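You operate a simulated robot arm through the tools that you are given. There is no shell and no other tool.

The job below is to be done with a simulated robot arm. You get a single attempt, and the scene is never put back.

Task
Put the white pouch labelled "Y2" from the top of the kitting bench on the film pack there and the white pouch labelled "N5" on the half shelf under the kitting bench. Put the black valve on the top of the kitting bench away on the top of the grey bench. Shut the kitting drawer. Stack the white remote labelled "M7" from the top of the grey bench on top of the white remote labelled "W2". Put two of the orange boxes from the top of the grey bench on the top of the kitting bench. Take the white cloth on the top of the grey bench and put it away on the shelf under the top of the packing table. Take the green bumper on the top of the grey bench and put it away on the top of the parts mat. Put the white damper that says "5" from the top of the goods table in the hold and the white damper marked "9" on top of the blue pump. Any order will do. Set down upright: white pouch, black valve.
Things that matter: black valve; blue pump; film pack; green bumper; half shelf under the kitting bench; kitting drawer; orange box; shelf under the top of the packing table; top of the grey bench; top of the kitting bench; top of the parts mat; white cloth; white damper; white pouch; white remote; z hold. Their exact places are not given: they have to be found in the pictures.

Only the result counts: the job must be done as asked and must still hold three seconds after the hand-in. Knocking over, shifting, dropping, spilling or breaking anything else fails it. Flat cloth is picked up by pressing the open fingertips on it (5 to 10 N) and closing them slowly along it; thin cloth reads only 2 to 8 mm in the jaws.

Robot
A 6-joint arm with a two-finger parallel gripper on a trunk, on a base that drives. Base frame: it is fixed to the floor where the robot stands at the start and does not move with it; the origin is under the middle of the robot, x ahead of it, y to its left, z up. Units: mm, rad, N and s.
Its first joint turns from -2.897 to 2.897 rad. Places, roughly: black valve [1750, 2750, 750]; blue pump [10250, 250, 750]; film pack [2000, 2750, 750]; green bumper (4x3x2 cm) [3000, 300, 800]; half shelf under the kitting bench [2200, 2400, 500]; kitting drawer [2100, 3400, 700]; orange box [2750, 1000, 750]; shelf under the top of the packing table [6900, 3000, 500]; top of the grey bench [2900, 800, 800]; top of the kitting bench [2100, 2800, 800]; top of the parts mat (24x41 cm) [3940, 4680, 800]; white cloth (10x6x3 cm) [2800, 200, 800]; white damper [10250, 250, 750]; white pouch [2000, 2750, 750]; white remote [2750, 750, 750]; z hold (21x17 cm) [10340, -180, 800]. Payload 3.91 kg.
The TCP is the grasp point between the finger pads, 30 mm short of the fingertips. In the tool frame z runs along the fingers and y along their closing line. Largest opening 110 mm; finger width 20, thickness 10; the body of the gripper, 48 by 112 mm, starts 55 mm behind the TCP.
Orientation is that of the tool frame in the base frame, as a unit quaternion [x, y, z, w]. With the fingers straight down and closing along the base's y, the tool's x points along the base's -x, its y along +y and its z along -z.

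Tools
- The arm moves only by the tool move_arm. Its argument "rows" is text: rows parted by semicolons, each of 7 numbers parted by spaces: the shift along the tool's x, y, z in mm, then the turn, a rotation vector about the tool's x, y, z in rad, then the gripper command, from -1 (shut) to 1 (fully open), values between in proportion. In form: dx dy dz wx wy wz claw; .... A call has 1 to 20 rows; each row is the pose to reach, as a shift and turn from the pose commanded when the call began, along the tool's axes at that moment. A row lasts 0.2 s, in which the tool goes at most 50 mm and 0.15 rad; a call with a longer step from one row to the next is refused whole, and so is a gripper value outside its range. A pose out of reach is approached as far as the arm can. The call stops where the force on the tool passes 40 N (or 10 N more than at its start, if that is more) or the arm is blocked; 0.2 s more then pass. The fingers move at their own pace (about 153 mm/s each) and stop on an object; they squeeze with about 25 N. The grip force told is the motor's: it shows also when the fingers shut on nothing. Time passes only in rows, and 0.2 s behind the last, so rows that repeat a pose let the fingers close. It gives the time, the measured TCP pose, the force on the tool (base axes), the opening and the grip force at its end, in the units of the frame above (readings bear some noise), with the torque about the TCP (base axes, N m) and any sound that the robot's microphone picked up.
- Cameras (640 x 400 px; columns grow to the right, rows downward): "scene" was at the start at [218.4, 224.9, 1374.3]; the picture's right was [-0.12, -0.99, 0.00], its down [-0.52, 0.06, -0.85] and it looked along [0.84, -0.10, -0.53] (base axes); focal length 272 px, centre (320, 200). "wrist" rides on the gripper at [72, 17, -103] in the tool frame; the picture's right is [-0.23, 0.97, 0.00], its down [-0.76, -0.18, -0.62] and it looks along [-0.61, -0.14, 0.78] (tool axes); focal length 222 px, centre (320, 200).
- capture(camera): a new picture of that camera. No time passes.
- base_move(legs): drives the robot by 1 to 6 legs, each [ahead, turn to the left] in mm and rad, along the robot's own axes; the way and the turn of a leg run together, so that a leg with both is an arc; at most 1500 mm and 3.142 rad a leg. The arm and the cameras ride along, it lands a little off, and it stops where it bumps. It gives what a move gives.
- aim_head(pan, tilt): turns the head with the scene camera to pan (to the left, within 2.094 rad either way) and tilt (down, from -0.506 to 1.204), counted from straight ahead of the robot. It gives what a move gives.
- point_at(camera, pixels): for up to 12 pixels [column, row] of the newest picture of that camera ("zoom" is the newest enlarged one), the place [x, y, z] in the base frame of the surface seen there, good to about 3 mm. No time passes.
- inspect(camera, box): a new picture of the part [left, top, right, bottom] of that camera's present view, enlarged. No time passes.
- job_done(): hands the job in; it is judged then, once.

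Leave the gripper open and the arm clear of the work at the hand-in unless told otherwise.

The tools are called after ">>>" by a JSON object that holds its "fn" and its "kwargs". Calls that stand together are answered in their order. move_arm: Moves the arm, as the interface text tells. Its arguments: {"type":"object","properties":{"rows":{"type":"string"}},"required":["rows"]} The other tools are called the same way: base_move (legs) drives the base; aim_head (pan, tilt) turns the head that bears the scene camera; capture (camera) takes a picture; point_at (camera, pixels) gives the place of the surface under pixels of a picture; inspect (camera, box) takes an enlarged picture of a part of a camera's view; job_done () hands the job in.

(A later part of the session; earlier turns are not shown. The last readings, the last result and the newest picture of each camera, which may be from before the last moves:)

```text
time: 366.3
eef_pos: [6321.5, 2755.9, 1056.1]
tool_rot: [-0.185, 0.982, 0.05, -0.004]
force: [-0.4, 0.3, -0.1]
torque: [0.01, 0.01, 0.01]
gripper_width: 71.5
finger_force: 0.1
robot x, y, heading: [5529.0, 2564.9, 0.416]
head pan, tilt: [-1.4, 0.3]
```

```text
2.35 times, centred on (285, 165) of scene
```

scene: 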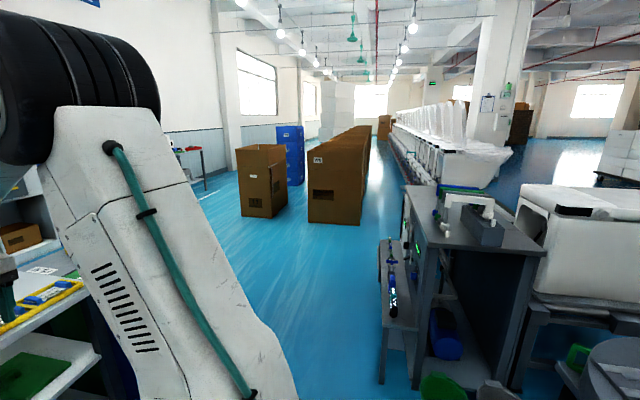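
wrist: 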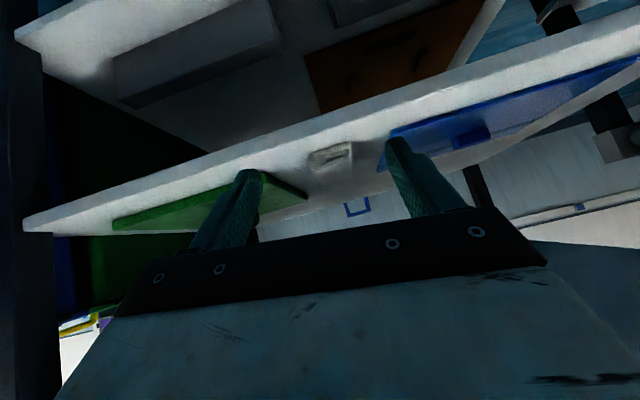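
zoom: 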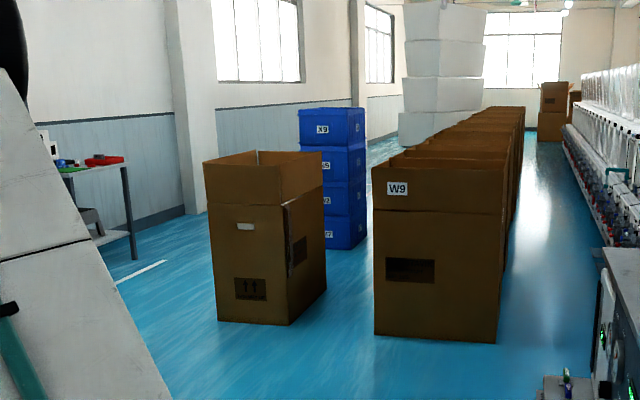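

The goods table is far back on the left. Drive along the corridor past the packing table and look again.

>>> {"fn": "base_move", "kwargs": {"legs": [[0, -1.144], [1450, 0]]}}

>>> {"fn": "aim_head", "kwargs": {"pan": 0.45, "tilt": 0.3}}

>>> {"fn": "capture", "kwargs": {"camera": "scene"}}

```text
time: 376.4
eef_pos: [7139.9, 972.9, 1055.6]
tool_rot: [0.368, 0.929, 0.043, 0.025]
force: [0.0, 0.1, 0.2]
torque: [0.01, -0.03, 0.0]
gripper_width: 71.5
finger_force: 0.0
robot x, y, heading: [6621.4, 1605.1, -0.71]
head pan, tilt: [-1.4, 0.3]
```

```text
time: 378.2
eef_pos: [7139.8, 972.9, 1056.5]
tool_rot: [0.37, 0.928, 0.045, 0.025]
force: [0.0, -0.2, 0.8]
torque: [0.02, 0.06, -0.02]
gripper_width: 71.4
finger_force: 0.0
robot x, y, heading: [6623.3, 1605.0, -0.718]
head pan, tilt: [0.45, 0.3]
```

```text
taken
```

scene: 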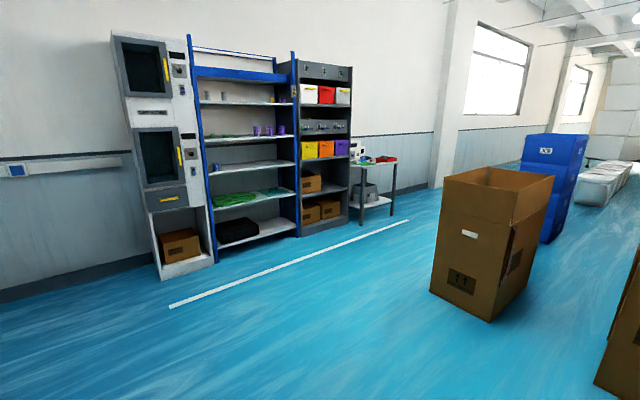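

The goods table is at (375,180) next to the racks. Measure.

>>> {"fn": "point_at", "kwargs": {"camera": "scene", "pixels": [[393, 212], [362, 225], [395, 165], [365, 163], [350, 225], [301, 235], [430, 290], [490, 320], [530, 280], [430, 187], [410, 222], [345, 222]]}}

>>> {"fn": "inspect", "kwargs": {"camera": "scene", "box": [300, 120, 440, 240]}}

```text
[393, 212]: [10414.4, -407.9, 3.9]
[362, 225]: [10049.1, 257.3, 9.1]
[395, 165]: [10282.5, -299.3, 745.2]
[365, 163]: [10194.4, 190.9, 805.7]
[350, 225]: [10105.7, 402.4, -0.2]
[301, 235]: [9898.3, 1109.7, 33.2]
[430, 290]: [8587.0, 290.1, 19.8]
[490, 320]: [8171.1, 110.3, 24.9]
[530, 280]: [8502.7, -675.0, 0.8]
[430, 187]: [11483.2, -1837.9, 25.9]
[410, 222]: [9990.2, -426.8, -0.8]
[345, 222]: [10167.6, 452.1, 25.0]
```

```text
3.33 times, centred on (370, 180) of scene
```

zoom: 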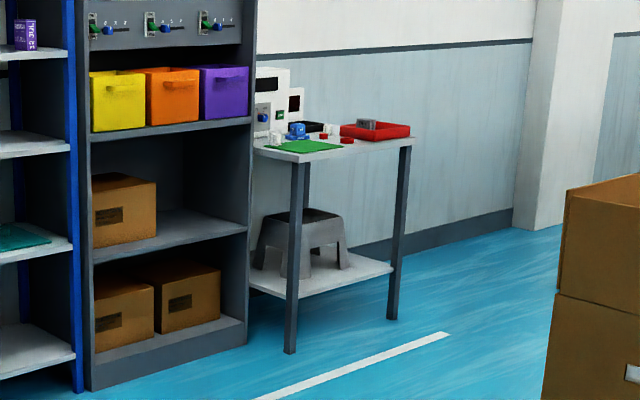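

>>> {"fn": "point_at", "kwargs": {"camera": "scene", "pixels": [[548, 240], [568, 230], [585, 170], [540, 150], [600, 205], [575, 190]]}}

```text
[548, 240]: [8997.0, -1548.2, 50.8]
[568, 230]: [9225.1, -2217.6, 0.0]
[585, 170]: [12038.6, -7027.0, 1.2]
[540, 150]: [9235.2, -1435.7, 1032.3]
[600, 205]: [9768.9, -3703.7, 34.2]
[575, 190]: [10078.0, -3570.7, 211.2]
```

Path found. Drive: first past the carton's left side, then to the front of the goods table.

>>> {"fn": "base_move", "kwargs": {"legs": [[0, 0.472], [1160, 0], [1153, 0], [0, -0.938], [1430, 0], [0, 1.571]]}}

>>> {"fn": "aim_head", "kwargs": {"pan": 0.1, "tilt": 0.5}}

>>> {"fn": "capture", "kwargs": {"camera": "scene"}}

```text
time: 403.8
eef_pos: [10261.0, -31.9, 1056.0]
tool_rot: [-0.177, 0.983, 0.051, -0.003]
force: [0.9, -0.5, -0.4]
torque: [-0.04, 0.0, 0.03]
gripper_width: 71.4
finger_force: 0.0
robot x, y, heading: [9468.5, -216.1, 0.395]
head pan, tilt: [0.45, 0.3]
```

```text
time: 404.6
eef_pos: [10262.4, -32.5, 1056.1]
tool_rot: [-0.177, 0.983, 0.05, -0.003]
force: [-0.4, -0.6, -0.2]
torque: [0.01, 0.01, 0.0]
gripper_width: 71.5
finger_force: 0.0
robot x, y, heading: [9465.8, -217.2, 0.394]
head pan, tilt: [0.099, 0.499]
```

```text
taken
```

scene: 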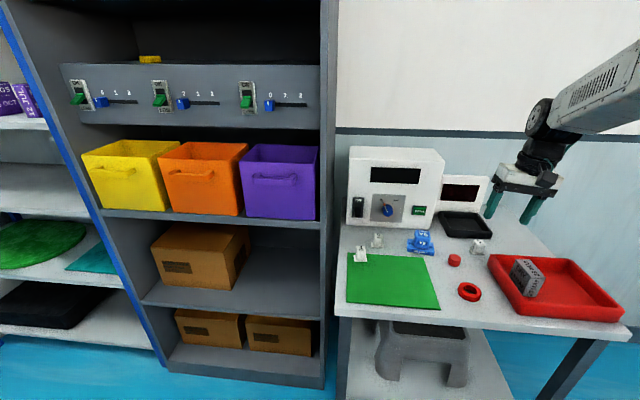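

Enlarge the goods table top.

>>> {"fn": "inspect", "kwargs": {"camera": "scene", "box": [330, 190, 640, 330]}}

>>> {"fn": "inspect", "kwargs": {"camera": "scene", "box": [335, 200, 515, 310]}}

>>> {"fn": "point_at", "kwargs": {"camera": "scene", "pixels": [[361, 250], [376, 238], [479, 244], [421, 241], [465, 222], [440, 212], [490, 212], [487, 232], [444, 235], [555, 290], [525, 275], [545, 312]]}}

```text
2.06 times, centred on (485, 260) of scene
```

zoom: 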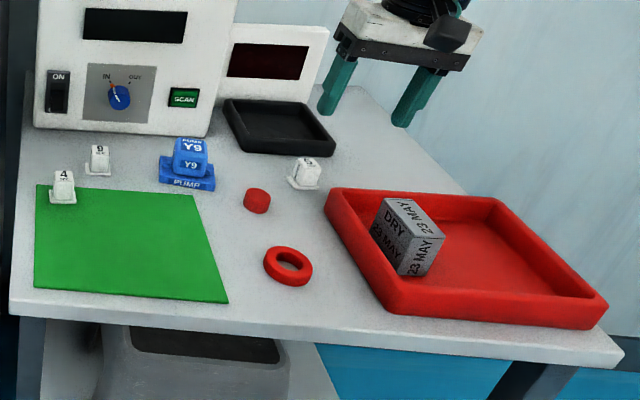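

```text
3.56 times, centred on (425, 255) of scene
```

zoom: 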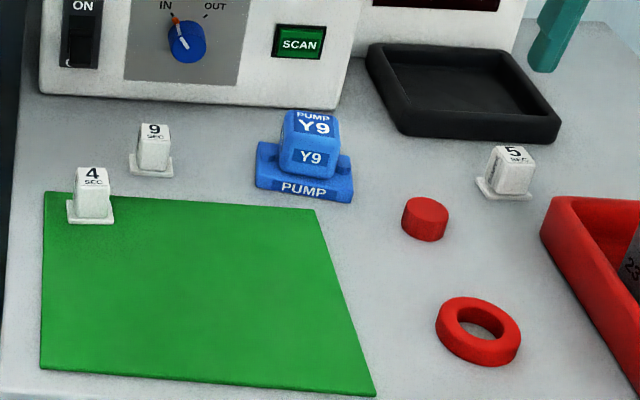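

```text
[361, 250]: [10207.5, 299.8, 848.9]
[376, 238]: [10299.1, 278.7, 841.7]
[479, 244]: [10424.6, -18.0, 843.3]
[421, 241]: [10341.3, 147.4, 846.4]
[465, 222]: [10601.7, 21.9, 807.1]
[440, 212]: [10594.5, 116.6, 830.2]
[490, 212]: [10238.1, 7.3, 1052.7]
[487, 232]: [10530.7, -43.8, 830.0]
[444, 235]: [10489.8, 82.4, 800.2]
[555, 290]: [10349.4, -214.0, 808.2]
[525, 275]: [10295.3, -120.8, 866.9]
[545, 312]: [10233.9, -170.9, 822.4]
```

The hold must be the red tray (with the "DRY" block inside); damper 5 at right, damper 9 left, pump in the middle. Check the device height before moving closer.

>>> {"fn": "point_at", "kwargs": {"camera": "scene", "pixels": [[352, 152], [440, 156], [488, 180], [432, 222], [350, 222], [345, 315], [620, 315], [530, 215]]}}

```text
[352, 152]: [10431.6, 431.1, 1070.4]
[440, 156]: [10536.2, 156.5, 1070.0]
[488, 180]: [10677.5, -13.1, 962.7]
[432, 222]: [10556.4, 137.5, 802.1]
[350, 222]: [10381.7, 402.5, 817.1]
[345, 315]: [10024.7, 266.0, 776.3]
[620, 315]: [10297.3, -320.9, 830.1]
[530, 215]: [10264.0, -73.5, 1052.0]
```

Straighten the tool, retract 100 mm and raise a bit, then drive 200 mm closer.

>>> {"fn": "move_arm", "kwargs": {"rows": "30 0 -15 0.05 0.006 0 0.3;65 0 -30 0.099 0.012 0 0.3;100 0 -40 0.099 0.012 0 0.3;100 0 -40 0.099 0.012 0 0.3"}}

>>> {"fn": "base_move", "kwargs": {"legs": [[200, 0]]}}

>>> {"fn": "aim_head", "kwargs": {"pan": 0.0, "tilt": 0.7}}

>>> {"fn": "capture", "kwargs": {"camera": "scene"}}

```text
time: 405.6
eef_pos: [10169.5, -70.6, 1094.5]
tool_rot: [-0.178, 0.984, 0.0, 0.0]
force: [0.5, 0.5, -0.3]
torque: [0.02, 0.0, 0.02]
gripper_width: 71.7
finger_force: 0.0
robot x, y, heading: [9464.6, -213.4, 0.393]
head pan, tilt: [0.099, 0.499]
```

```text
time: 407.2
eef_pos: [10350.1, 1.7, 1095.5]
tool_rot: [-0.175, 0.985, 0.001, 0.0]
force: [0.2, -0.2, -0.6]
torque: [0.03, -0.01, 0.03]
gripper_width: 71.5
finger_force: 0.1
robot x, y, heading: [9649.6, -140.6, 0.391]
head pan, tilt: [0.099, 0.499]
```

```text
time: 407.9
eef_pos: [10349.6, 1.7, 1095.3]
tool_rot: [-0.176, 0.984, 0.0, 0.001]
force: [0.2, -1.2, 0.8]
torque: [-0.01, 0.01, -0.03]
gripper_width: 71.5
finger_force: 0.1
robot x, y, heading: [9654.9, -139.7, 0.39]
head pan, tilt: [0.0, 0.7]
```

```text
taken
```

scene: 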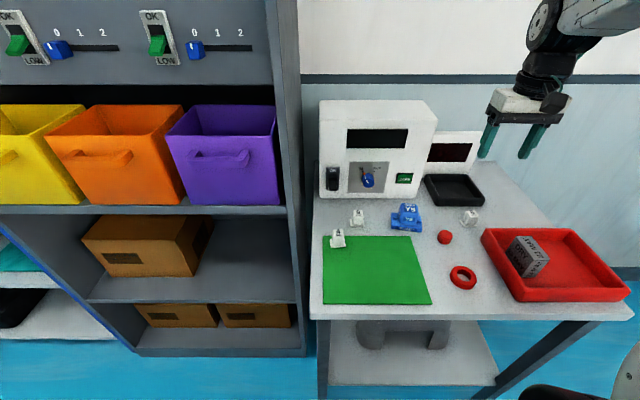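

>>> {"fn": "inspect", "kwargs": {"camera": "scene", "box": [320, 170, 520, 300]}}

>>> {"fn": "inspect", "kwargs": {"camera": "scene", "box": [340, 190, 440, 250]}}

```text
3.08 times, centred on (420, 235) of scene
```

zoom: 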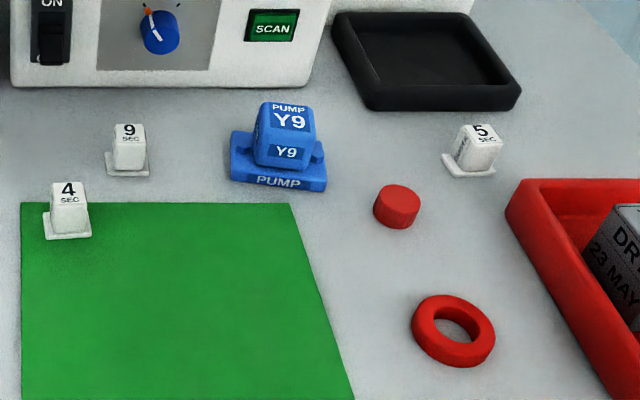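

```text
6.40 times, centred on (390, 220) of scene
```

zoom: 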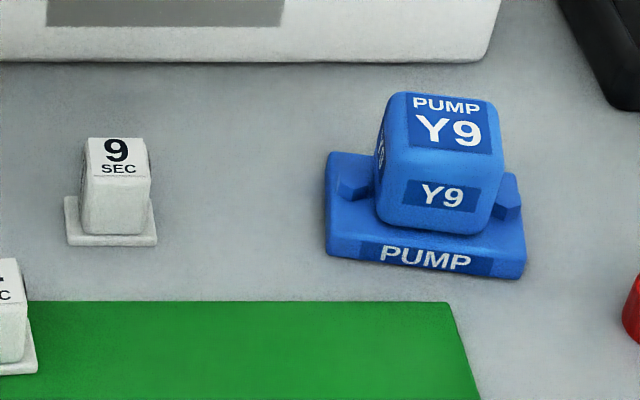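

Measure damper 9 and pump tops.

>>> {"fn": "point_at", "kwargs": {"camera": "zoom", "pixels": [[93, 142], [141, 140], [146, 174], [95, 175], [72, 235], [152, 237], [394, 98], [488, 102], [500, 150], [388, 148], [330, 160], [335, 240]]}}

```text
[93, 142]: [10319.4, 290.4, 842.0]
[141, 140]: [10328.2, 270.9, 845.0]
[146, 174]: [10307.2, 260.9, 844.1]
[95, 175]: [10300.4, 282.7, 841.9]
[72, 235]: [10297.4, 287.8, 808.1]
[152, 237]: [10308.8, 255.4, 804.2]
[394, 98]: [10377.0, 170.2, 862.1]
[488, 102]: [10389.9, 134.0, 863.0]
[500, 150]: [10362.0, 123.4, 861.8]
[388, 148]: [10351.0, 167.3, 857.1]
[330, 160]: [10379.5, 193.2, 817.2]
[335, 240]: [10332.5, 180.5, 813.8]
```

Move over damper 9 (10314,276) at z≈950.

>>> {"fn": "move_arm", "kwargs": {"rows": "-9 39 0 0 0 0 0.1;-18 78 0 0 0 0 0.1;-27 117 0 0 0 0 0.1;-36 156 0 0 0 -0.016 0.1;-45 195 20 0 0 -0.016 0.1;-54 234 50 0 0 -0.016 0.1;-61.6 270 80 0 0 -0.016 0.1;-61.6 270 120 0 0 -0.016 0.1;-61.6 270 145 0 0 -0.016 0.1;-61.6 270 145 0 0 -0.016 0.1"}}

>>> {"fn": "capture", "kwargs": {"camera": "wrist"}}

>>> {"fn": "inspect", "kwargs": {"camera": "wrist", "box": [240, 30, 400, 180]}}

```text
time: 410.1
eef_pos: [10318.8, 277.8, 950.9]
tool_rot: [-0.183, 0.983, 0.001, 0.0]
force: [0.9, -0.5, 0.1]
torque: [0.02, -0.01, 0.0]
gripper_width: 60.4
finger_force: 0.0
robot x, y, heading: [9649.1, -136.4, 0.393]
head pan, tilt: [0.0, 0.7]
```

```text
taken
```

wrist: 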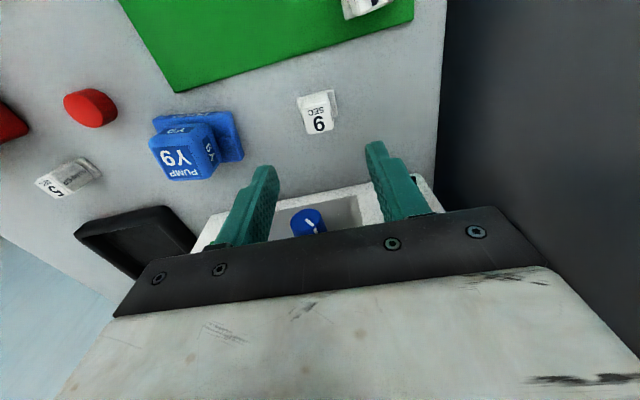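

```text
2.67 times, centred on (320, 105) of wrist
```

zoom: 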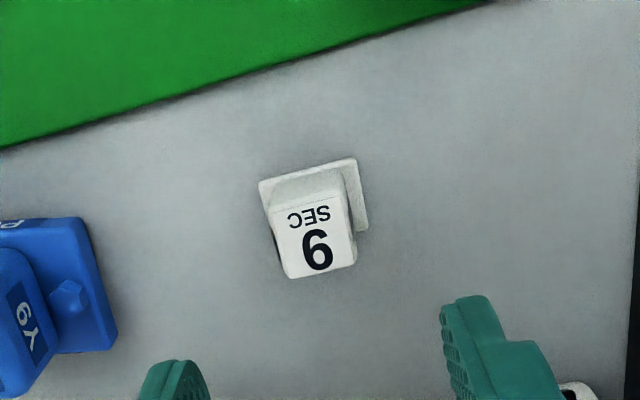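

>>> {"fn": "point_at", "kwargs": {"camera": "zoom", "pixels": [[268, 208], [340, 195], [354, 262], [290, 276], [310, 240], [262, 185], [355, 162], [365, 228]]}}

>>> {"fn": "point_at", "kwargs": {"camera": "wrist", "pixels": [[520, 100], [460, 60], [460, 150], [185, 130], [200, 150], [165, 155], [210, 180], [62, 180]]}}

```text
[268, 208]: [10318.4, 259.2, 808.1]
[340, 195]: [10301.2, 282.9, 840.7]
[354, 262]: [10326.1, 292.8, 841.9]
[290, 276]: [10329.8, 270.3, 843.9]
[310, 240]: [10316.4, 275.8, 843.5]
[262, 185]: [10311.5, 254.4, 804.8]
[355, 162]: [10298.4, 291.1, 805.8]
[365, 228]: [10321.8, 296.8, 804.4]
```

```text
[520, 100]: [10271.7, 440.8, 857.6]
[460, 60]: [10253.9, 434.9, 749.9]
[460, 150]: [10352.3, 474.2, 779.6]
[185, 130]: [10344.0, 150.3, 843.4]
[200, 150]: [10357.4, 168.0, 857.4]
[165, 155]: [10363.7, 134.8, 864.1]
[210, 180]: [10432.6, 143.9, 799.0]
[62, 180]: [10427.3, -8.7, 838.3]
```

Descend to z≈842 and grip damper 9's column.

>>> {"fn": "move_arm", "kwargs": {"rows": "3 0 30 0 0 0 0.1;3 0 65 0 0 0 0.1;3 0 95 0 0 0 0.1;3 0 109 0 0 0 0.1;3 0 109 0 0 0 -0.2;3 0 109 0 0 0 -0.4;3 0 109 0 0 0 -0.5;3 0 109 0 0 0 -1;3 0 109 0 0 0 -1;3 0 109 0 0 0 -1;3 0 104 0 0 0 -1;3 0 96 0 0 0 -1;3 0 84 0 0 0 -1"}}

>>> {"fn": "capture", "kwargs": {"camera": "wrist"}}

>>> {"fn": "inspect", "kwargs": {"camera": "scene", "box": [320, 160, 460, 260]}}

```text
time: 412.9
eef_pos: [10314.0, 276.9, 865.6]
tool_rot: [-0.183, 0.983, 0.0, 0.0]
force: [-0.1, 0.1, -0.2]
torque: [0.02, 0.02, 0.01]
gripper_width: 27.5
finger_force: 24.8
robot x, y, heading: [9651.5, -138.3, 0.393]
head pan, tilt: [0.0, 0.7]
```

```text
taken
```

wrist: 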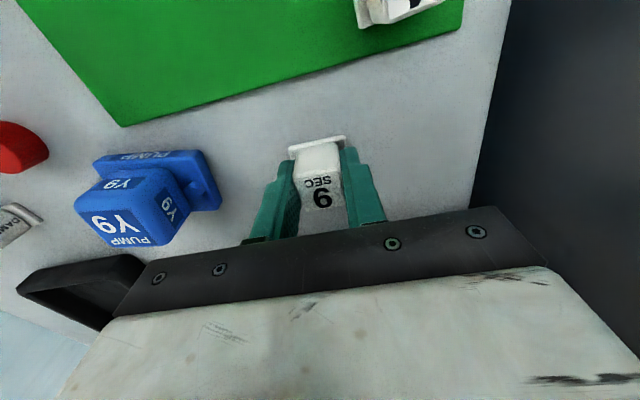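

```text
4.00 times, centred on (390, 210) of scene
```

zoom: 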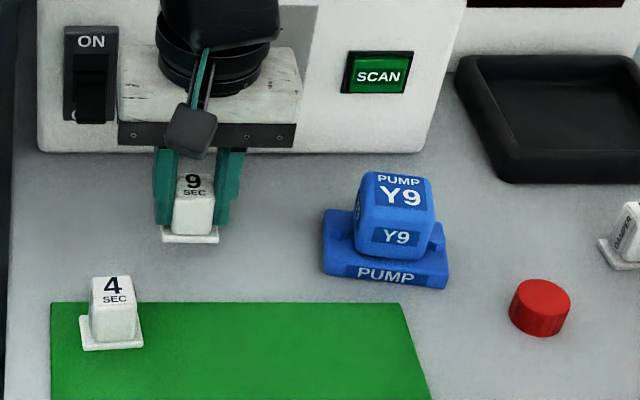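

Held. Measure the pump's top face again.

>>> {"fn": "point_at", "kwargs": {"camera": "zoom", "pixels": [[369, 176], [428, 182], [432, 215], [362, 212], [398, 195], [395, 205], [360, 225], [433, 230]]}}

>>> {"fn": "point_at", "kwargs": {"camera": "wrist", "pixels": [[82, 206], [154, 186], [184, 228], [112, 243], [130, 218]]}}

```text
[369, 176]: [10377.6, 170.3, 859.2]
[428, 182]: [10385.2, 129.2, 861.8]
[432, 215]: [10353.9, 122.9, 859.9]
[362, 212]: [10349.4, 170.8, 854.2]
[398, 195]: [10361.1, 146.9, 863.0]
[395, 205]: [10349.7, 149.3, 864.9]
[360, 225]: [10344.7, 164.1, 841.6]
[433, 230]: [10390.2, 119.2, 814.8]
```

```text
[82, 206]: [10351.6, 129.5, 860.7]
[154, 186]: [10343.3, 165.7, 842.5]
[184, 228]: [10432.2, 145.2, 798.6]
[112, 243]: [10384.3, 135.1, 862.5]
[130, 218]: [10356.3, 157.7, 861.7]
```

Carry damper 9 above the pump's top centre (10365,148).

>>> {"fn": "move_arm", "kwargs": {"rows": "0 0 -12 0 0 0 -1;0 0 -30 0 0 0 -1;0 0 -48 0 0 0 -1;0 -8 -60 0 0 0 -1;0 -26 -65 0 0 0.01 -1;-1 -46 -65 0 0 0.02 -1;-1 -66 -65 0 0 0.03 -1;-1 -86 -65 0 0 0.04 -1;-1 -106 -65 0 0 0.05 -1;-1.4 -124 -65 0 0 0.05 -1;-1.4 -135 -65 0 0 0.05 -1;-1.4 -138.2 -65 0 0 0.05 -1;-1.4 -138.2 -65 0 0 0.05 -1"}}

>>> {"fn": "capture", "kwargs": {"camera": "wrist"}}

>>> {"fn": "inspect", "kwargs": {"camera": "scene", "box": [360, 160, 460, 240]}}

```text
time: 415.7
eef_pos: [10364.2, 146.5, 931.0]
tool_rot: [-0.159, 0.987, 0.001, 0.0]
force: [0.0, -0.1, -0.4]
torque: [0.0, -0.01, -0.03]
gripper_width: 27.2
finger_force: 25.1
robot x, y, heading: [9648.5, -139.8, 0.389]
head pan, tilt: [0.0, 0.7]
```

```text
taken
```

wrist: 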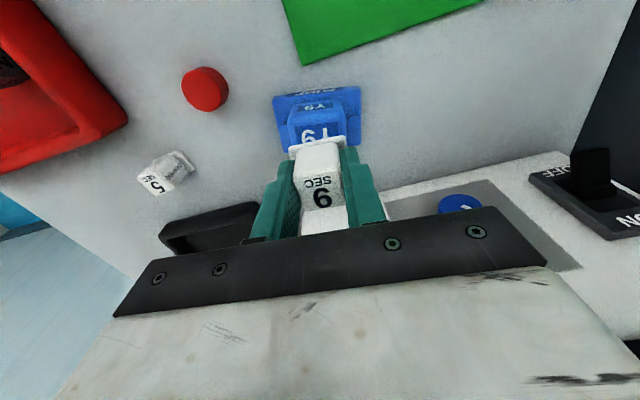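

```text
5.00 times, centred on (410, 200) of scene
```

zoom: 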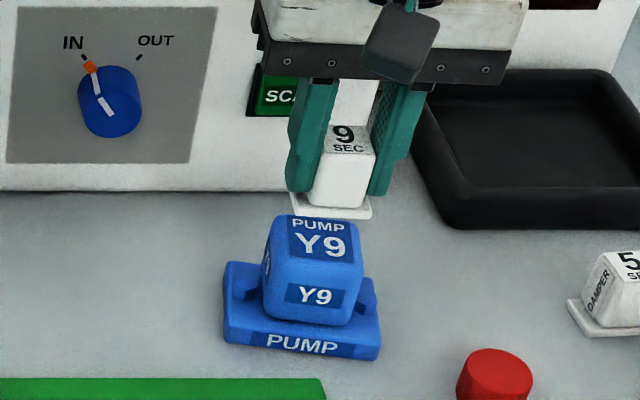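

Check relative positions of flange and pump top.

>>> {"fn": "point_at", "kwargs": {"camera": "zoom", "pixels": [[296, 206], [368, 216], [340, 165], [322, 235], [277, 222], [356, 228], [272, 262], [358, 265]]}}

```text
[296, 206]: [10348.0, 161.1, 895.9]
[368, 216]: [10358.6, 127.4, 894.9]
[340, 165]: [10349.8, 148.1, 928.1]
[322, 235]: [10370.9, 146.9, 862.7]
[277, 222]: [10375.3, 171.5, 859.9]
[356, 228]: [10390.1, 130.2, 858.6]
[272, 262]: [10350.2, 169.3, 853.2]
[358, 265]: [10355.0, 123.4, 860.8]
```

Aligned within ~3 mm. Lower until contact.

>>> {"fn": "move_arm", "kwargs": {"rows": "0 0 8 0 0 0 -1;0 0 15 0 0 0 -1;0 0 20 0 0 0 -1;0 0 22 0 0 0 -1;0 0 23 0 0 0 -1;0 0 24 0 0 0 -1;0 0 24 0 0 0 -1"}}

```text
time: 417.3
eef_pos: [10364.2, 148.1, 907.7]
tool_rot: [-0.158, 0.987, 0.002, 0.0]
force: [-0.6, 0.1, -0.4]
torque: [-0.02, 0.0, 0.0]
gripper_width: 27.7
finger_force: 25.2
robot x, y, heading: [9651.1, -137.3, 0.394]
head pan, tilt: [0.0, 0.7]
```

>>> {"fn": "move_arm", "kwargs": {"rows": "0 0 0.7 0 0 0 -1;0 0 1.4 0 0 0 -1;0 0 2 0 0 0 -1;0 0 2 0 0 0 -1"}}

```text
time: 418.3
eef_pos: [10364.6, 147.2, 905.9]
tool_rot: [-0.158, 0.987, 0.0, 0.001]
force: [0.2, 0.6, -0.7]
torque: [0.01, 0.0, 0.0]
gripper_width: 27.3
finger_force: 24.7
robot x, y, heading: [9647.0, -140.8, 0.39]
head pan, tilt: [0.0, 0.7]
```

>>> {"fn": "move_arm", "kwargs": {"rows": "0 0 0.6 0 0 0 -1;0 0 1.2 0 0 0 -1;0 0 1.8 0 0 0 -1;0 0 1.8 0 0 0 -1"}}

>>> {"fn": "inspect", "kwargs": {"camera": "scene", "box": [360, 160, 460, 240]}}

```text
time: 419.3
eef_pos: [10363.3, 148.7, 903.7]
tool_rot: [-0.158, 0.987, 0.0, 0.001]
force: [0.4, 0.4, 2.9]
torque: [-0.02, 0.0, -0.03]
gripper_width: 27.2
finger_force: 24.6
robot x, y, heading: [9649.0, -138.2, 0.392]
head pan, tilt: [0.0, 0.7]
```

```text
5.00 times, centred on (410, 200) of scene
```

zoom: 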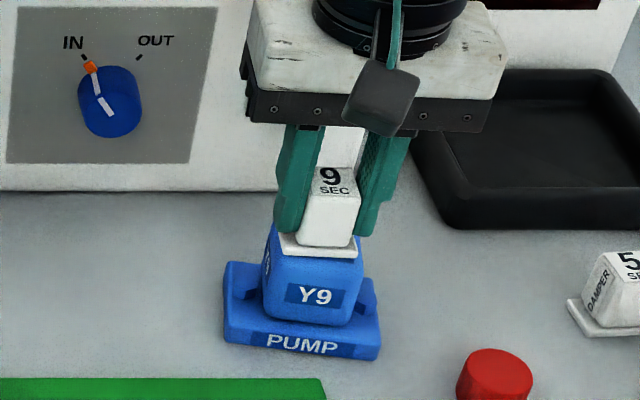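

In contact and well centred. Open gently and rise.

>>> {"fn": "move_arm", "kwargs": {"rows": "0 0 0 0 0 0 -0.45;0 0 0 0 0 0 -0.35;0 0 0 0 0 0 -0.2;0 0 0 0 0 0 0;0 0 -8 0 0 0 0;0 0 -30 0 0 0 0.1;0 0 -70 0 0 0 0.1;0 0 -110 0 0 0 0.1"}}

>>> {"fn": "inspect", "kwargs": {"camera": "scene", "box": [360, 160, 460, 240]}}

>>> {"fn": "inspect", "kwargs": {"camera": "scene", "box": [440, 190, 640, 310]}}

```text
time: 421.1
eef_pos: [10364.6, 147.2, 1013.1]
tool_rot: [-0.158, 0.987, 0.0, 0.001]
force: [0.2, 0.1, -0.1]
torque: [-0.03, 0.02, 0.0]
gripper_width: 60.5
finger_force: 0.1
robot x, y, heading: [9648.3, -139.4, 0.39]
head pan, tilt: [0.0, 0.7]
```

```text
5.00 times, centred on (410, 200) of scene
```

zoom: 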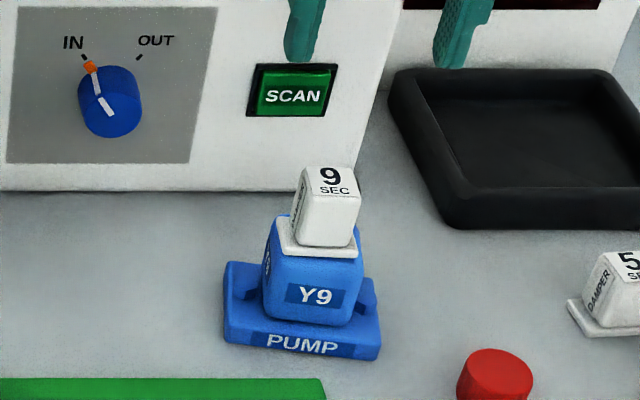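

```text
3.20 times, centred on (540, 250) of scene
```

zoom: 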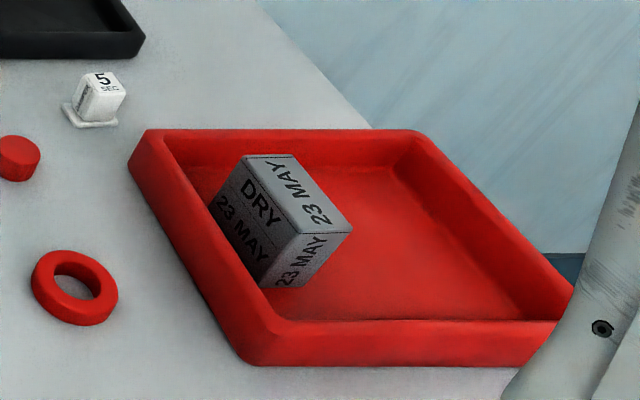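

Damper 9 rests on the pump. Measure the red tray's free floor and damper 5.

>>> {"fn": "point_at", "kwargs": {"camera": "zoom", "pixels": [[430, 220], [400, 270], [340, 300], [370, 190], [480, 310], [150, 140], [410, 135], [250, 350], [550, 345], [100, 78], [345, 225], [290, 285]]}}

```text
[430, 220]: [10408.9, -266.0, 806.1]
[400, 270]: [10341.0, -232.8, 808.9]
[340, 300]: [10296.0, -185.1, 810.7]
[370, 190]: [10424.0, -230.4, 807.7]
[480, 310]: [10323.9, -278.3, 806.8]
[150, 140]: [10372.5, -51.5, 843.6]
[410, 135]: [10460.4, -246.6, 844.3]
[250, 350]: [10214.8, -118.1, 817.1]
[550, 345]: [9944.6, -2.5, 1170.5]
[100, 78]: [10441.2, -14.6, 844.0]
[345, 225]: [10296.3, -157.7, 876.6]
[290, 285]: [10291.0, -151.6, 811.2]
```

Move over damper 5.

>>> {"fn": "move_arm", "kwargs": {"rows": "-4 -40 0 0 0 0 0.1;-9 -80 0 0 0 0 0.1;-13 -120 10 0 0 0 0.1;-18 -160 30 0 0 0 0.1;-18 -173.5 55 0 0 0 0.1;-18 -173.5 60 0 0 0 0.1"}}

>>> {"fn": "capture", "kwargs": {"camera": "wrist"}}

>>> {"fn": "inspect", "kwargs": {"camera": "wrist", "box": [240, 30, 400, 180]}}

```text
time: 422.5
eef_pos: [10435.0, -12.8, 951.8]
tool_rot: [-0.159, 0.987, 0.0, 0.001]
force: [-0.1, 0.0, -0.2]
torque: [-0.02, -0.03, 0.01]
gripper_width: 60.6
finger_force: 0.1
robot x, y, heading: [9649.8, -137.6, 0.387]
head pan, tilt: [0.0, 0.7]
```

```text
taken
```

wrist: 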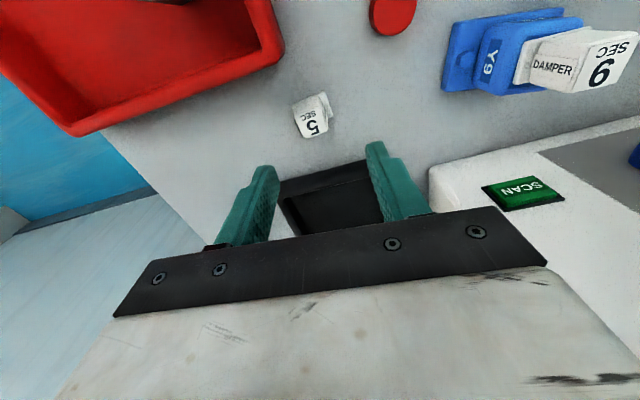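

```text
2.67 times, centred on (320, 105) of wrist
```

zoom: 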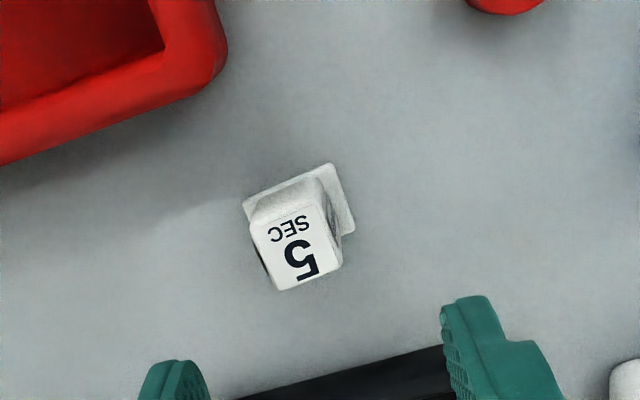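

>>> {"fn": "point_at", "kwargs": {"camera": "zoom", "pixels": [[254, 228], [318, 205], [340, 262], [280, 288], [296, 245]]}}

```text
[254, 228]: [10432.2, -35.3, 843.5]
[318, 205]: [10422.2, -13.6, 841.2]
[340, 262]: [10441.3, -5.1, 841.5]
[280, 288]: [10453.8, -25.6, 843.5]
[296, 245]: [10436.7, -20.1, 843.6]
```

Centre (10437,-20), yaw 0.43. Descend and grip.

>>> {"fn": "move_arm", "kwargs": {"rows": "0 -7.5 20 0 0 -0.05 0.1;0 -7.5 50 0 0 -0.11 0.1;0 -7.5 85 0 0 -0.11 0.1;0 -7.5 104 0 0 -0.11 0.1;0 -7.5 109.5 0 0 -0.11 0.1;0 -7.5 109.5 0 0 -0.11 -0.2;0 -7.5 109.5 0 0 -0.11 -0.4;0 -7.5 109.5 0 0 -0.11 -0.5;0 -7.5 109.5 0 0 -0.11 -1;0 -7.5 109.5 0 0 -0.11 -1;0 -7.5 109.5 0 0 -0.11 -1;0 -7.5 104 0 0 -0.11 -1;0 -7.5 96 0 0 -0.11 -1;0 -7.5 80 0 0 -0.11 -1;0 -7.5 60 0 0 -0.11 -1;0 -7.5 40 0 0 -0.11 -1"}}

>>> {"fn": "capture", "kwargs": {"camera": "wrist"}}

```text
time: 425.9
eef_pos: [10438.8, -16.0, 914.1]
tool_rot: [-0.212, 0.977, 0.0, 0.0]
force: [0.7, 0.9, -0.8]
torque: [0.02, 0.01, 0.02]
gripper_width: 27.4
finger_force: 25.0
robot x, y, heading: [9646.7, -136.1, 0.389]
head pan, tilt: [0.0, 0.7]
```

```text
taken
```

wrist: 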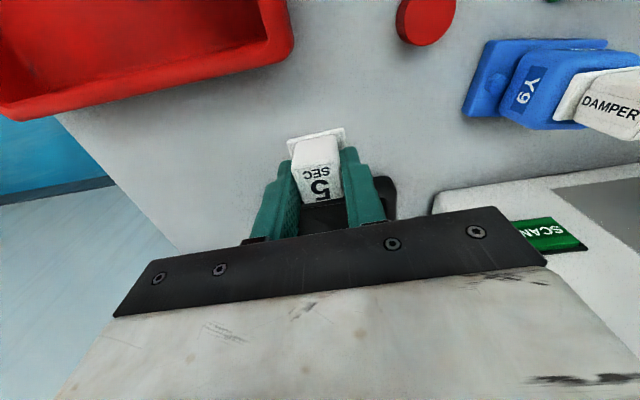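

Carry damper 5 over the free part of the red tray (10355,-223).

>>> {"fn": "move_arm", "kwargs": {"rows": "8 -8 -10 0 0 0 -1;24 -23 -18 0 0 0.01 -1;42 -40 -18 0 0 0.02 -1;60 -57 -18 0 0 0.03 -1;78 -74 -18 0 0 0.037 -1;96 -91 -18 0 0 0.037 -1;114 -108 -18 0 0 0.037 -1;132 -125 -18 0 0 0.037 -1;148 -140 -18 0 0 0.037 -1;158 -150 -18 0 0 0.037 -1;162 -153.7 -18 0 0 0.037 -1;162 -153.7 -18 0 0 0.037 -1"}}

>>> {"fn": "capture", "kwargs": {"camera": "wrist"}}

>>> {"fn": "capture", "kwargs": {"camera": "scene"}}

```text
time: 428.5
eef_pos: [10354.8, -226.0, 932.2]
tool_rot: [-0.195, 0.981, 0.0, 0.0]
force: [0.2, 0.0, -0.2]
torque: [-0.03, 0.02, -0.02]
gripper_width: 27.4
finger_force: 24.9
robot x, y, heading: [9650.3, -138.7, 0.395]
head pan, tilt: [0.0, 0.7]
```

```text
taken
```

wrist: 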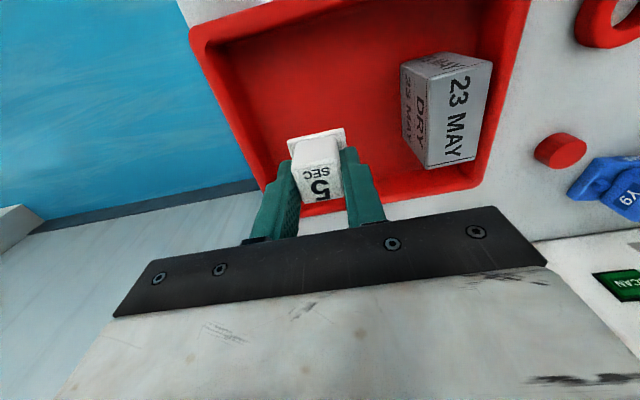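

```text
taken
```

scene: 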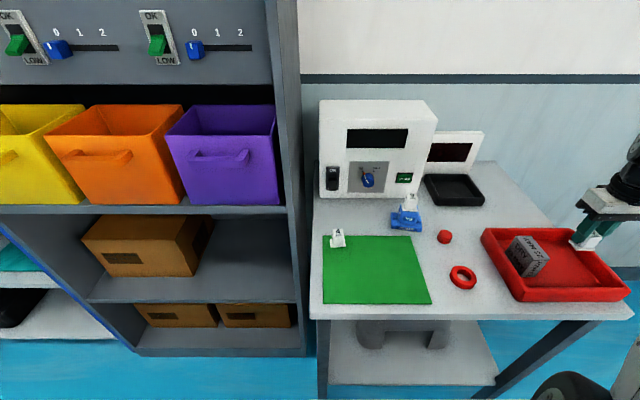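

Verify tray inner borders from the wrist view.

>>> {"fn": "point_at", "kwargs": {"camera": "wrist", "pixels": [[270, 170], [225, 70], [330, 205], [470, 170], [410, 100], [430, 165], [300, 60], [320, 100], [195, 45], [475, 180]]}}

```text
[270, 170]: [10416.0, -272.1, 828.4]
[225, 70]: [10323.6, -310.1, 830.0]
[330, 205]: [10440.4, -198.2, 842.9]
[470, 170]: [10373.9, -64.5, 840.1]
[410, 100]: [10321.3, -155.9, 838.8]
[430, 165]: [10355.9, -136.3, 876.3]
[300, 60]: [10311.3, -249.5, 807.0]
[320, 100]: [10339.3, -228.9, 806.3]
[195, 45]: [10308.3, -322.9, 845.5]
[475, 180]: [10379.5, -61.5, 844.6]
```

Clear by 65 mm or more all round. Lower damper 5.

>>> {"fn": "move_arm", "kwargs": {"rows": "0 0 15 0 0 0 -1;0 0 35 0 0 0 -1;0 0 55 0 0 0 -1;0 0 70 0 0 0 -1;0 0 77 0 0 0 -1;0 0 80 0 0 0 -1;0 0 81.5 0 0 0 -1;0 0 83 0 0 0 -1;0 0 83 0 0 0 -1"}}

```text
time: 430.5
eef_pos: [10354.9, -225.3, 849.1]
tool_rot: [-0.194, 0.981, 0.001, 0.001]
force: [-0.5, 6.9, 24.5]
torque: [0.2, -0.06, 0.0]
gripper_width: 27.1
finger_force: 24.8
robot x, y, heading: [9648.4, -135.9, 0.399]
head pan, tilt: [0.0, 0.7]
```

Contact (24 N). Ease up 1 mm, open, and rise.

>>> {"fn": "move_arm", "kwargs": {"rows": "0 0 -1.2 0 0 0 -1;0 0 -1.2 0 0 0 -0.4;0 0 -1.2 0 0 0 -0.2;0 0 -1.2 0 0 0 -0.1;0 0 -10 0 0 0 -0.1;0 0 -40 0 0 0 0;0 0 -85 0 0 0 0;0 0 -130 0 0 0 0.2;0 0 -175 0 0 0 0.2;0 0 -220 0 0 0 0.2"}}

>>> {"fn": "capture", "kwargs": {"camera": "wrist"}}

>>> {"fn": "inspect", "kwargs": {"camera": "scene", "box": [380, 170, 640, 310]}}

```text
time: 432.7
eef_pos: [10357.3, -225.3, 1067.8]
tool_rot: [-0.194, 0.981, 0.001, 0.0]
force: [0.9, -0.6, -0.5]
torque: [0.01, 0.02, -0.03]
gripper_width: 66.0
finger_force: 0.1
robot x, y, heading: [9647.4, -138.0, 0.391]
head pan, tilt: [0.0, 0.7]
```

```text
taken
```

wrist: 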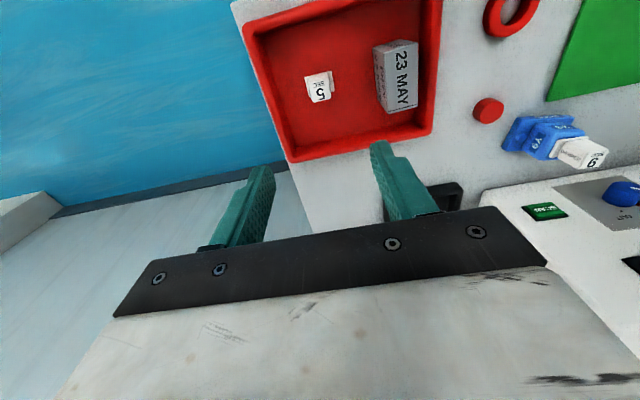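

```text
2.46 times, centred on (510, 240) of scene
```

zoom: 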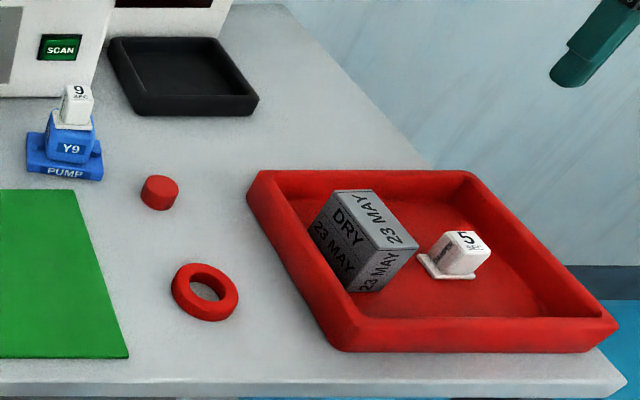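

Both dampers are placed. Head back the same way: back off, then along the corridor.

>>> {"fn": "base_move", "kwargs": {"legs": [[-270, 0], [0, 1.569], [1400, 0], [0, 0.937], [1160, 0], [1153, 0]]}}

```text
time: 458.5
eef_pos: [6102.4, 2136.0, 1066.8]
tool_rot: [0.993, -0.121, 0.0, -0.001]
force: [0.5, -0.6, 0.1]
torque: [0.03, 0.01, -0.02]
gripper_width: 65.8
finger_force: 0.1
robot x, y, heading: [6618.0, 1647.0, 2.904]
head pan, tilt: [0.0, 0.7]
```

Continue: through the packing area and back to the aisle behind the kitting bench.

>>> {"fn": "base_move", "kwargs": {"legs": [[0, -0.708], [1300, 0], [1260, 0], [0, 1.29], [1100, 0]]}}

>>> {"fn": "aim_head", "kwargs": {"pan": 0.2, "tilt": 0.3}}

>>> {"fn": "capture", "kwargs": {"camera": "scene"}}

```text
time: 481.2
eef_pos: [3433.0, 3491.0, 1067.6]
tool_rot: [0.987, 0.163, 0.001, 0.0]
force: [-1.1, -0.2, 0.7]
torque: [-0.02, -0.02, -0.01]
gripper_width: 66.0
finger_force: 0.0
robot x, y, heading: [4130.2, 3356.7, -2.814]
head pan, tilt: [0.0, 0.7]
```

```text
time: 482.1
eef_pos: [3432.1, 3490.1, 1067.6]
tool_rot: [0.987, 0.164, -0.001, 0.001]
force: [-0.5, 0.3, -0.7]
torque: [0.0, -0.04, 0.03]
gripper_width: 65.9
finger_force: 0.1
robot x, y, heading: [4135.3, 3361.4, -2.811]
head pan, tilt: [0.201, 0.3]
```

```text
taken
```

scene: 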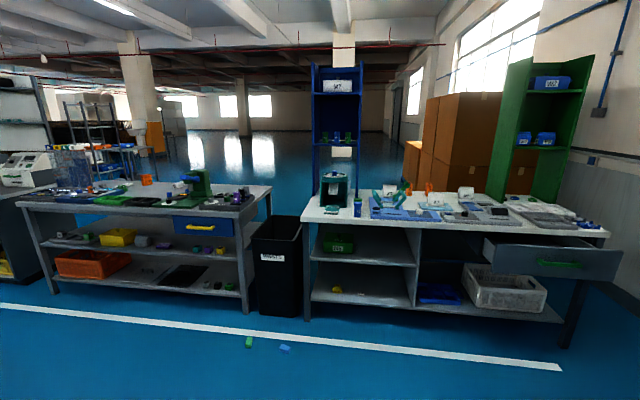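

Now I see the kitting bench's open side: half shelf on the left half and the open drawer on the right. Enlarge and measure.

>>> {"fn": "inspect", "kwargs": {"camera": "scene", "box": [290, 170, 640, 360]}}

>>> {"fn": "point_at", "kwargs": {"camera": "scene", "pixels": [[312, 260], [412, 267], [360, 262], [380, 245], [340, 240], [318, 222], [415, 228], [486, 255], [620, 268], [560, 264], [540, 340], [310, 320]]}}

```text
1.83 times, centred on (465, 265) of scene
```

zoom: 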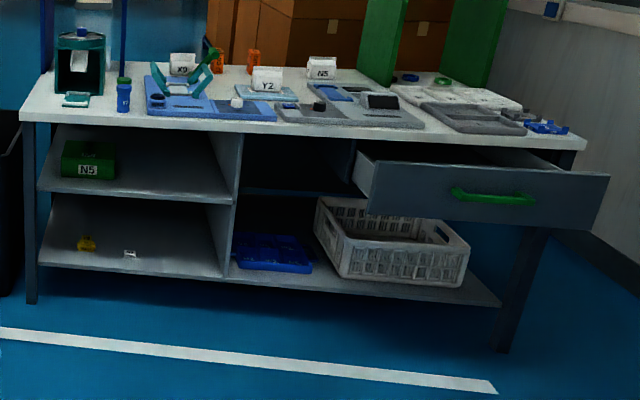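

```text
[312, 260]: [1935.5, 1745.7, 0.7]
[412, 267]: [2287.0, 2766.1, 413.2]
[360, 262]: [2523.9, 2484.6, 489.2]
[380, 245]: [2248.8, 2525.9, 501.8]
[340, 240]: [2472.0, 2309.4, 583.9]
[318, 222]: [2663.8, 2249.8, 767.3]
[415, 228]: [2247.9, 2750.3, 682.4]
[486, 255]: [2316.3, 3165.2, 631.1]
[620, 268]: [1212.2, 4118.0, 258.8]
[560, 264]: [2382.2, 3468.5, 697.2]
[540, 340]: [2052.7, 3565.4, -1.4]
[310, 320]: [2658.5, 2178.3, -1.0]
```

Half shelf at z≈500; drawer sticks out ~280 mm. Measure drawer panel details.

>>> {"fn": "point_at", "kwargs": {"camera": "zoom", "pixels": [[375, 168], [600, 182], [490, 178], [375, 208], [590, 225], [455, 192], [530, 200], [420, 180], [560, 190], [590, 150], [300, 128], [230, 195]]}}

```text
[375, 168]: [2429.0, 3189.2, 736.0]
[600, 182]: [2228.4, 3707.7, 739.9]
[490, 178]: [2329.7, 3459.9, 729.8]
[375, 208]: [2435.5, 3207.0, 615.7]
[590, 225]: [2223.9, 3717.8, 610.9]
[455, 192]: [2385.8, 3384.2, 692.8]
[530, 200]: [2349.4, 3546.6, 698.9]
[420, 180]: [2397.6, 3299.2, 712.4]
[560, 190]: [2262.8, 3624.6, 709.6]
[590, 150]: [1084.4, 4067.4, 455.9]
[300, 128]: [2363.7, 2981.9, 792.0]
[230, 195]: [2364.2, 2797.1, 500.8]
```

Drive to face the drawer, standing back (u≈4320, v≈2050).

>>> {"fn": "base_move", "kwargs": {"legs": [[0, -0.52], [935, 0], [0, 0.58]]}}

>>> {"fn": "aim_head", "kwargs": {"pan": -0.1, "tilt": 0.6}}

>>> {"fn": "capture", "kwargs": {"camera": "scene"}}

```text
time: 490.1
eef_pos: [2504.3, 3618.4, 1066.4]
tool_rot: [0.98, 0.197, 0.0, 0.0]
force: [0.1, 0.2, -0.9]
torque: [-0.02, 0.01, 0.0]
gripper_width: 66.1
finger_force: 0.1
robot x, y, heading: [3212.0, 3532.4, -2.745]
head pan, tilt: [0.201, 0.3]
```

```text
time: 490.9
eef_pos: [2504.7, 3617.8, 1066.8]
tool_rot: [0.98, 0.197, 0.0, 0.0]
force: [0.0, -0.8, -0.1]
torque: [0.02, 0.03, 0.03]
gripper_width: 66.2
finger_force: 0.1
robot x, y, heading: [3212.9, 3529.7, -2.738]
head pan, tilt: [-0.099, 0.6]
```

```text
taken
```

scene: 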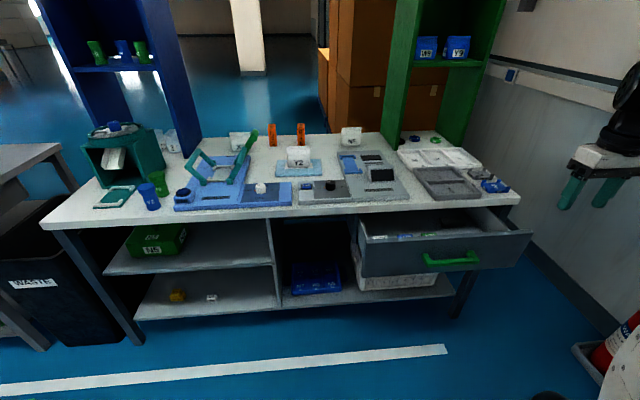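

Close the gripper and move to before the drawer panel (left of its handle), vertical first at z≈900.

>>> {"fn": "move_arm", "kwargs": {"rows": "-6 30 10 0 0 0 -0.5;-15 62 30 0 0 0 -1;-24 94 52 0 0 0 -1;-33 126 75 0 0 0 -1;-42 158 98 0 0 0 -1;-51 190 121 0 0 0 -1;-60 222 144 0 0 0 -1;-68 245 167 0 0 0 -1;-68 245 167 0 0 0 -1"}}

>>> {"fn": "move_arm", "kwargs": {"rows": "-6 0 15 0 -0.08 0 -1;-12 0 30 0 -0.16 0 -1;-18 0 45 0 -0.24 0 -1;-24 0 60 0 -0.32 0 -1;-30 0 78 0 -0.4 0 -1;-36 0 96 0 -0.48 0 -1;-42 0 114 0 -0.56 0 -1;-48 0 132 0 -0.64 0 -1;-54 0 150 0 -0.72 0 -1;-60 0 168 0 -0.785 0 -1;-66 0 186 0 -0.785 0 -1;-66 0 186 0 -0.785 0 -1"}}

>>> {"fn": "capture", "kwargs": {"camera": "scene"}}

```text
time: 492.9
eef_pos: [2537.4, 3365.8, 898.7]
tool_rot: [0.98, 0.197, -0.001, 0.0]
force: [0.6, 0.2, -0.8]
torque: [-0.02, 0.01, 0.0]
gripper_width: 0.2
finger_force: 24.6
robot x, y, heading: [3213.1, 3532.4, -2.743]
head pan, tilt: [-0.099, 0.6]
```

```text
time: 495.5
eef_pos: [2458.2, 3324.9, 732.6]
tool_rot: [0.911, 0.168, -0.362, 0.103]
force: [-0.4, -0.1, -0.7]
torque: [0.03, -0.02, -0.01]
gripper_width: 0.0
finger_force: 24.6
out of reach, approached as far as the arm can: row 5, 6, 7, 8, 9, 10, 11, 12
robot x, y, heading: [3210.5, 3535.9, -2.744]
head pan, tilt: [-0.099, 0.6]
```

```text
taken
```

scene: 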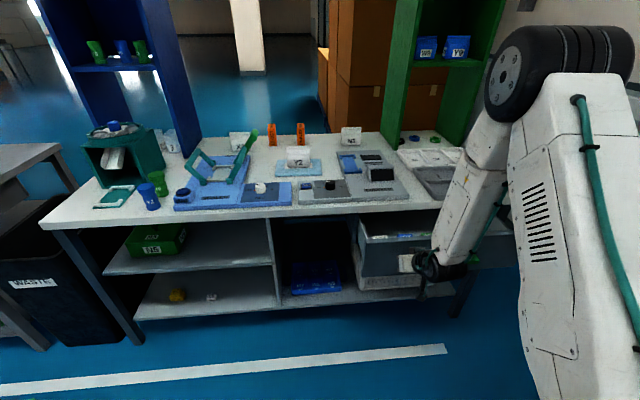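

The closed fingertips face the panel at z≈711. I'd rather push lower (~665), so back the base 40 mm and reach out/down.

>>> {"fn": "base_move", "kwargs": {"legs": [[-40, 0]]}}

>>> {"fn": "move_arm", "kwargs": {"rows": "1 -1 20 0 0 0 -1;2 -2 40 0 0 0 -1;2.5 -3.3 60 0 0 0 -1;2.5 -3.3 60 0 0 0 -1"}}

>>> {"fn": "inspect", "kwargs": {"camera": "scene", "box": [340, 180, 540, 310]}}

```text
time: 496.4
eef_pos: [2497.4, 3340.5, 732.9]
tool_rot: [0.911, 0.167, -0.362, 0.103]
force: [0.4, -0.4, -0.1]
torque: [0.03, 0.01, -0.03]
gripper_width: 0.0
finger_force: 25.6
robot x, y, heading: [3249.3, 3549.5, -2.742]
head pan, tilt: [-0.099, 0.6]
```

```text
time: 497.4
eef_pos: [2458.5, 3325.7, 686.8]
tool_rot: [0.911, 0.169, -0.361, 0.106]
force: [0.1, -0.3, -0.8]
torque: [0.0, -0.03, 0.01]
gripper_width: 0.1
finger_force: 25.1
robot x, y, heading: [3248.5, 3546.6, -2.744]
head pan, tilt: [-0.099, 0.6]
```

```text
3.08 times, centred on (440, 245) of scene
```

zoom: 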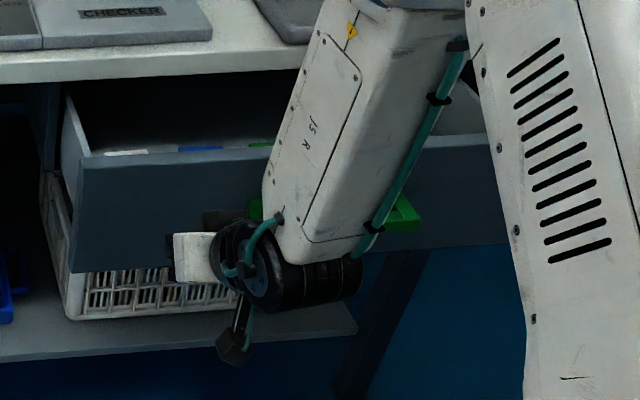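

Push the drawer by driving the base ahead in steps.

>>> {"fn": "base_move", "kwargs": {"legs": [[90, 0]]}}

>>> {"fn": "capture", "kwargs": {"camera": "scene"}}

```text
time: 498.5
eef_pos: [2373.9, 3288.1, 688.5]
tool_rot: [0.911, 0.17, -0.361, 0.106]
force: [-0.3, 0.2, 0.3]
torque: [0.05, -0.02, -0.02]
gripper_width: 0.1
finger_force: 25.1
robot x, y, heading: [3167.9, 3511.3, -2.739]
head pan, tilt: [-0.099, 0.6]
```

```text
taken
```

scene: 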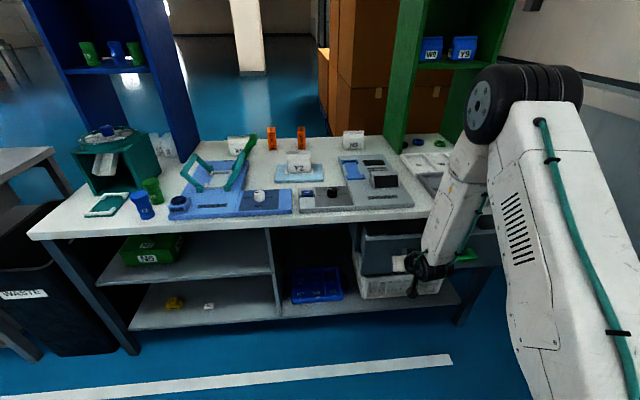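

The drawer moves. Push 90 mm more.

>>> {"fn": "base_move", "kwargs": {"legs": [[90, 0]]}}

>>> {"fn": "inspect", "kwargs": {"camera": "scene", "box": [300, 160, 540, 320]}}

```text
time: 499.6
eef_pos: [2289.9, 3254.8, 687.8]
tool_rot: [0.911, 0.168, -0.362, 0.105]
force: [-0.3, -0.1, -0.9]
torque: [0.03, 0.01, 0.0]
gripper_width: 0.4
finger_force: 24.8
robot x, y, heading: [3077.1, 3480.6, -2.742]
head pan, tilt: [-0.099, 0.6]
```

```text
2.50 times, centred on (420, 240) of scene
```

zoom: 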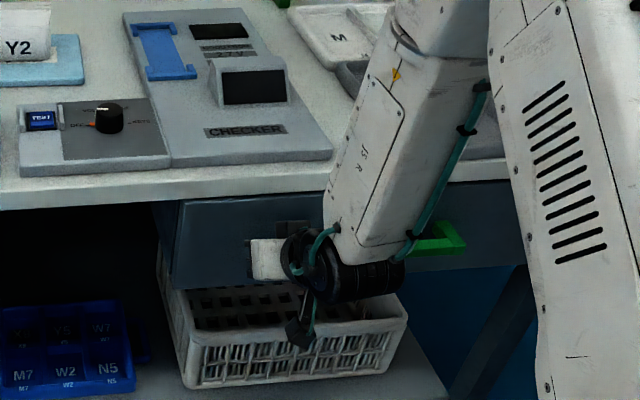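

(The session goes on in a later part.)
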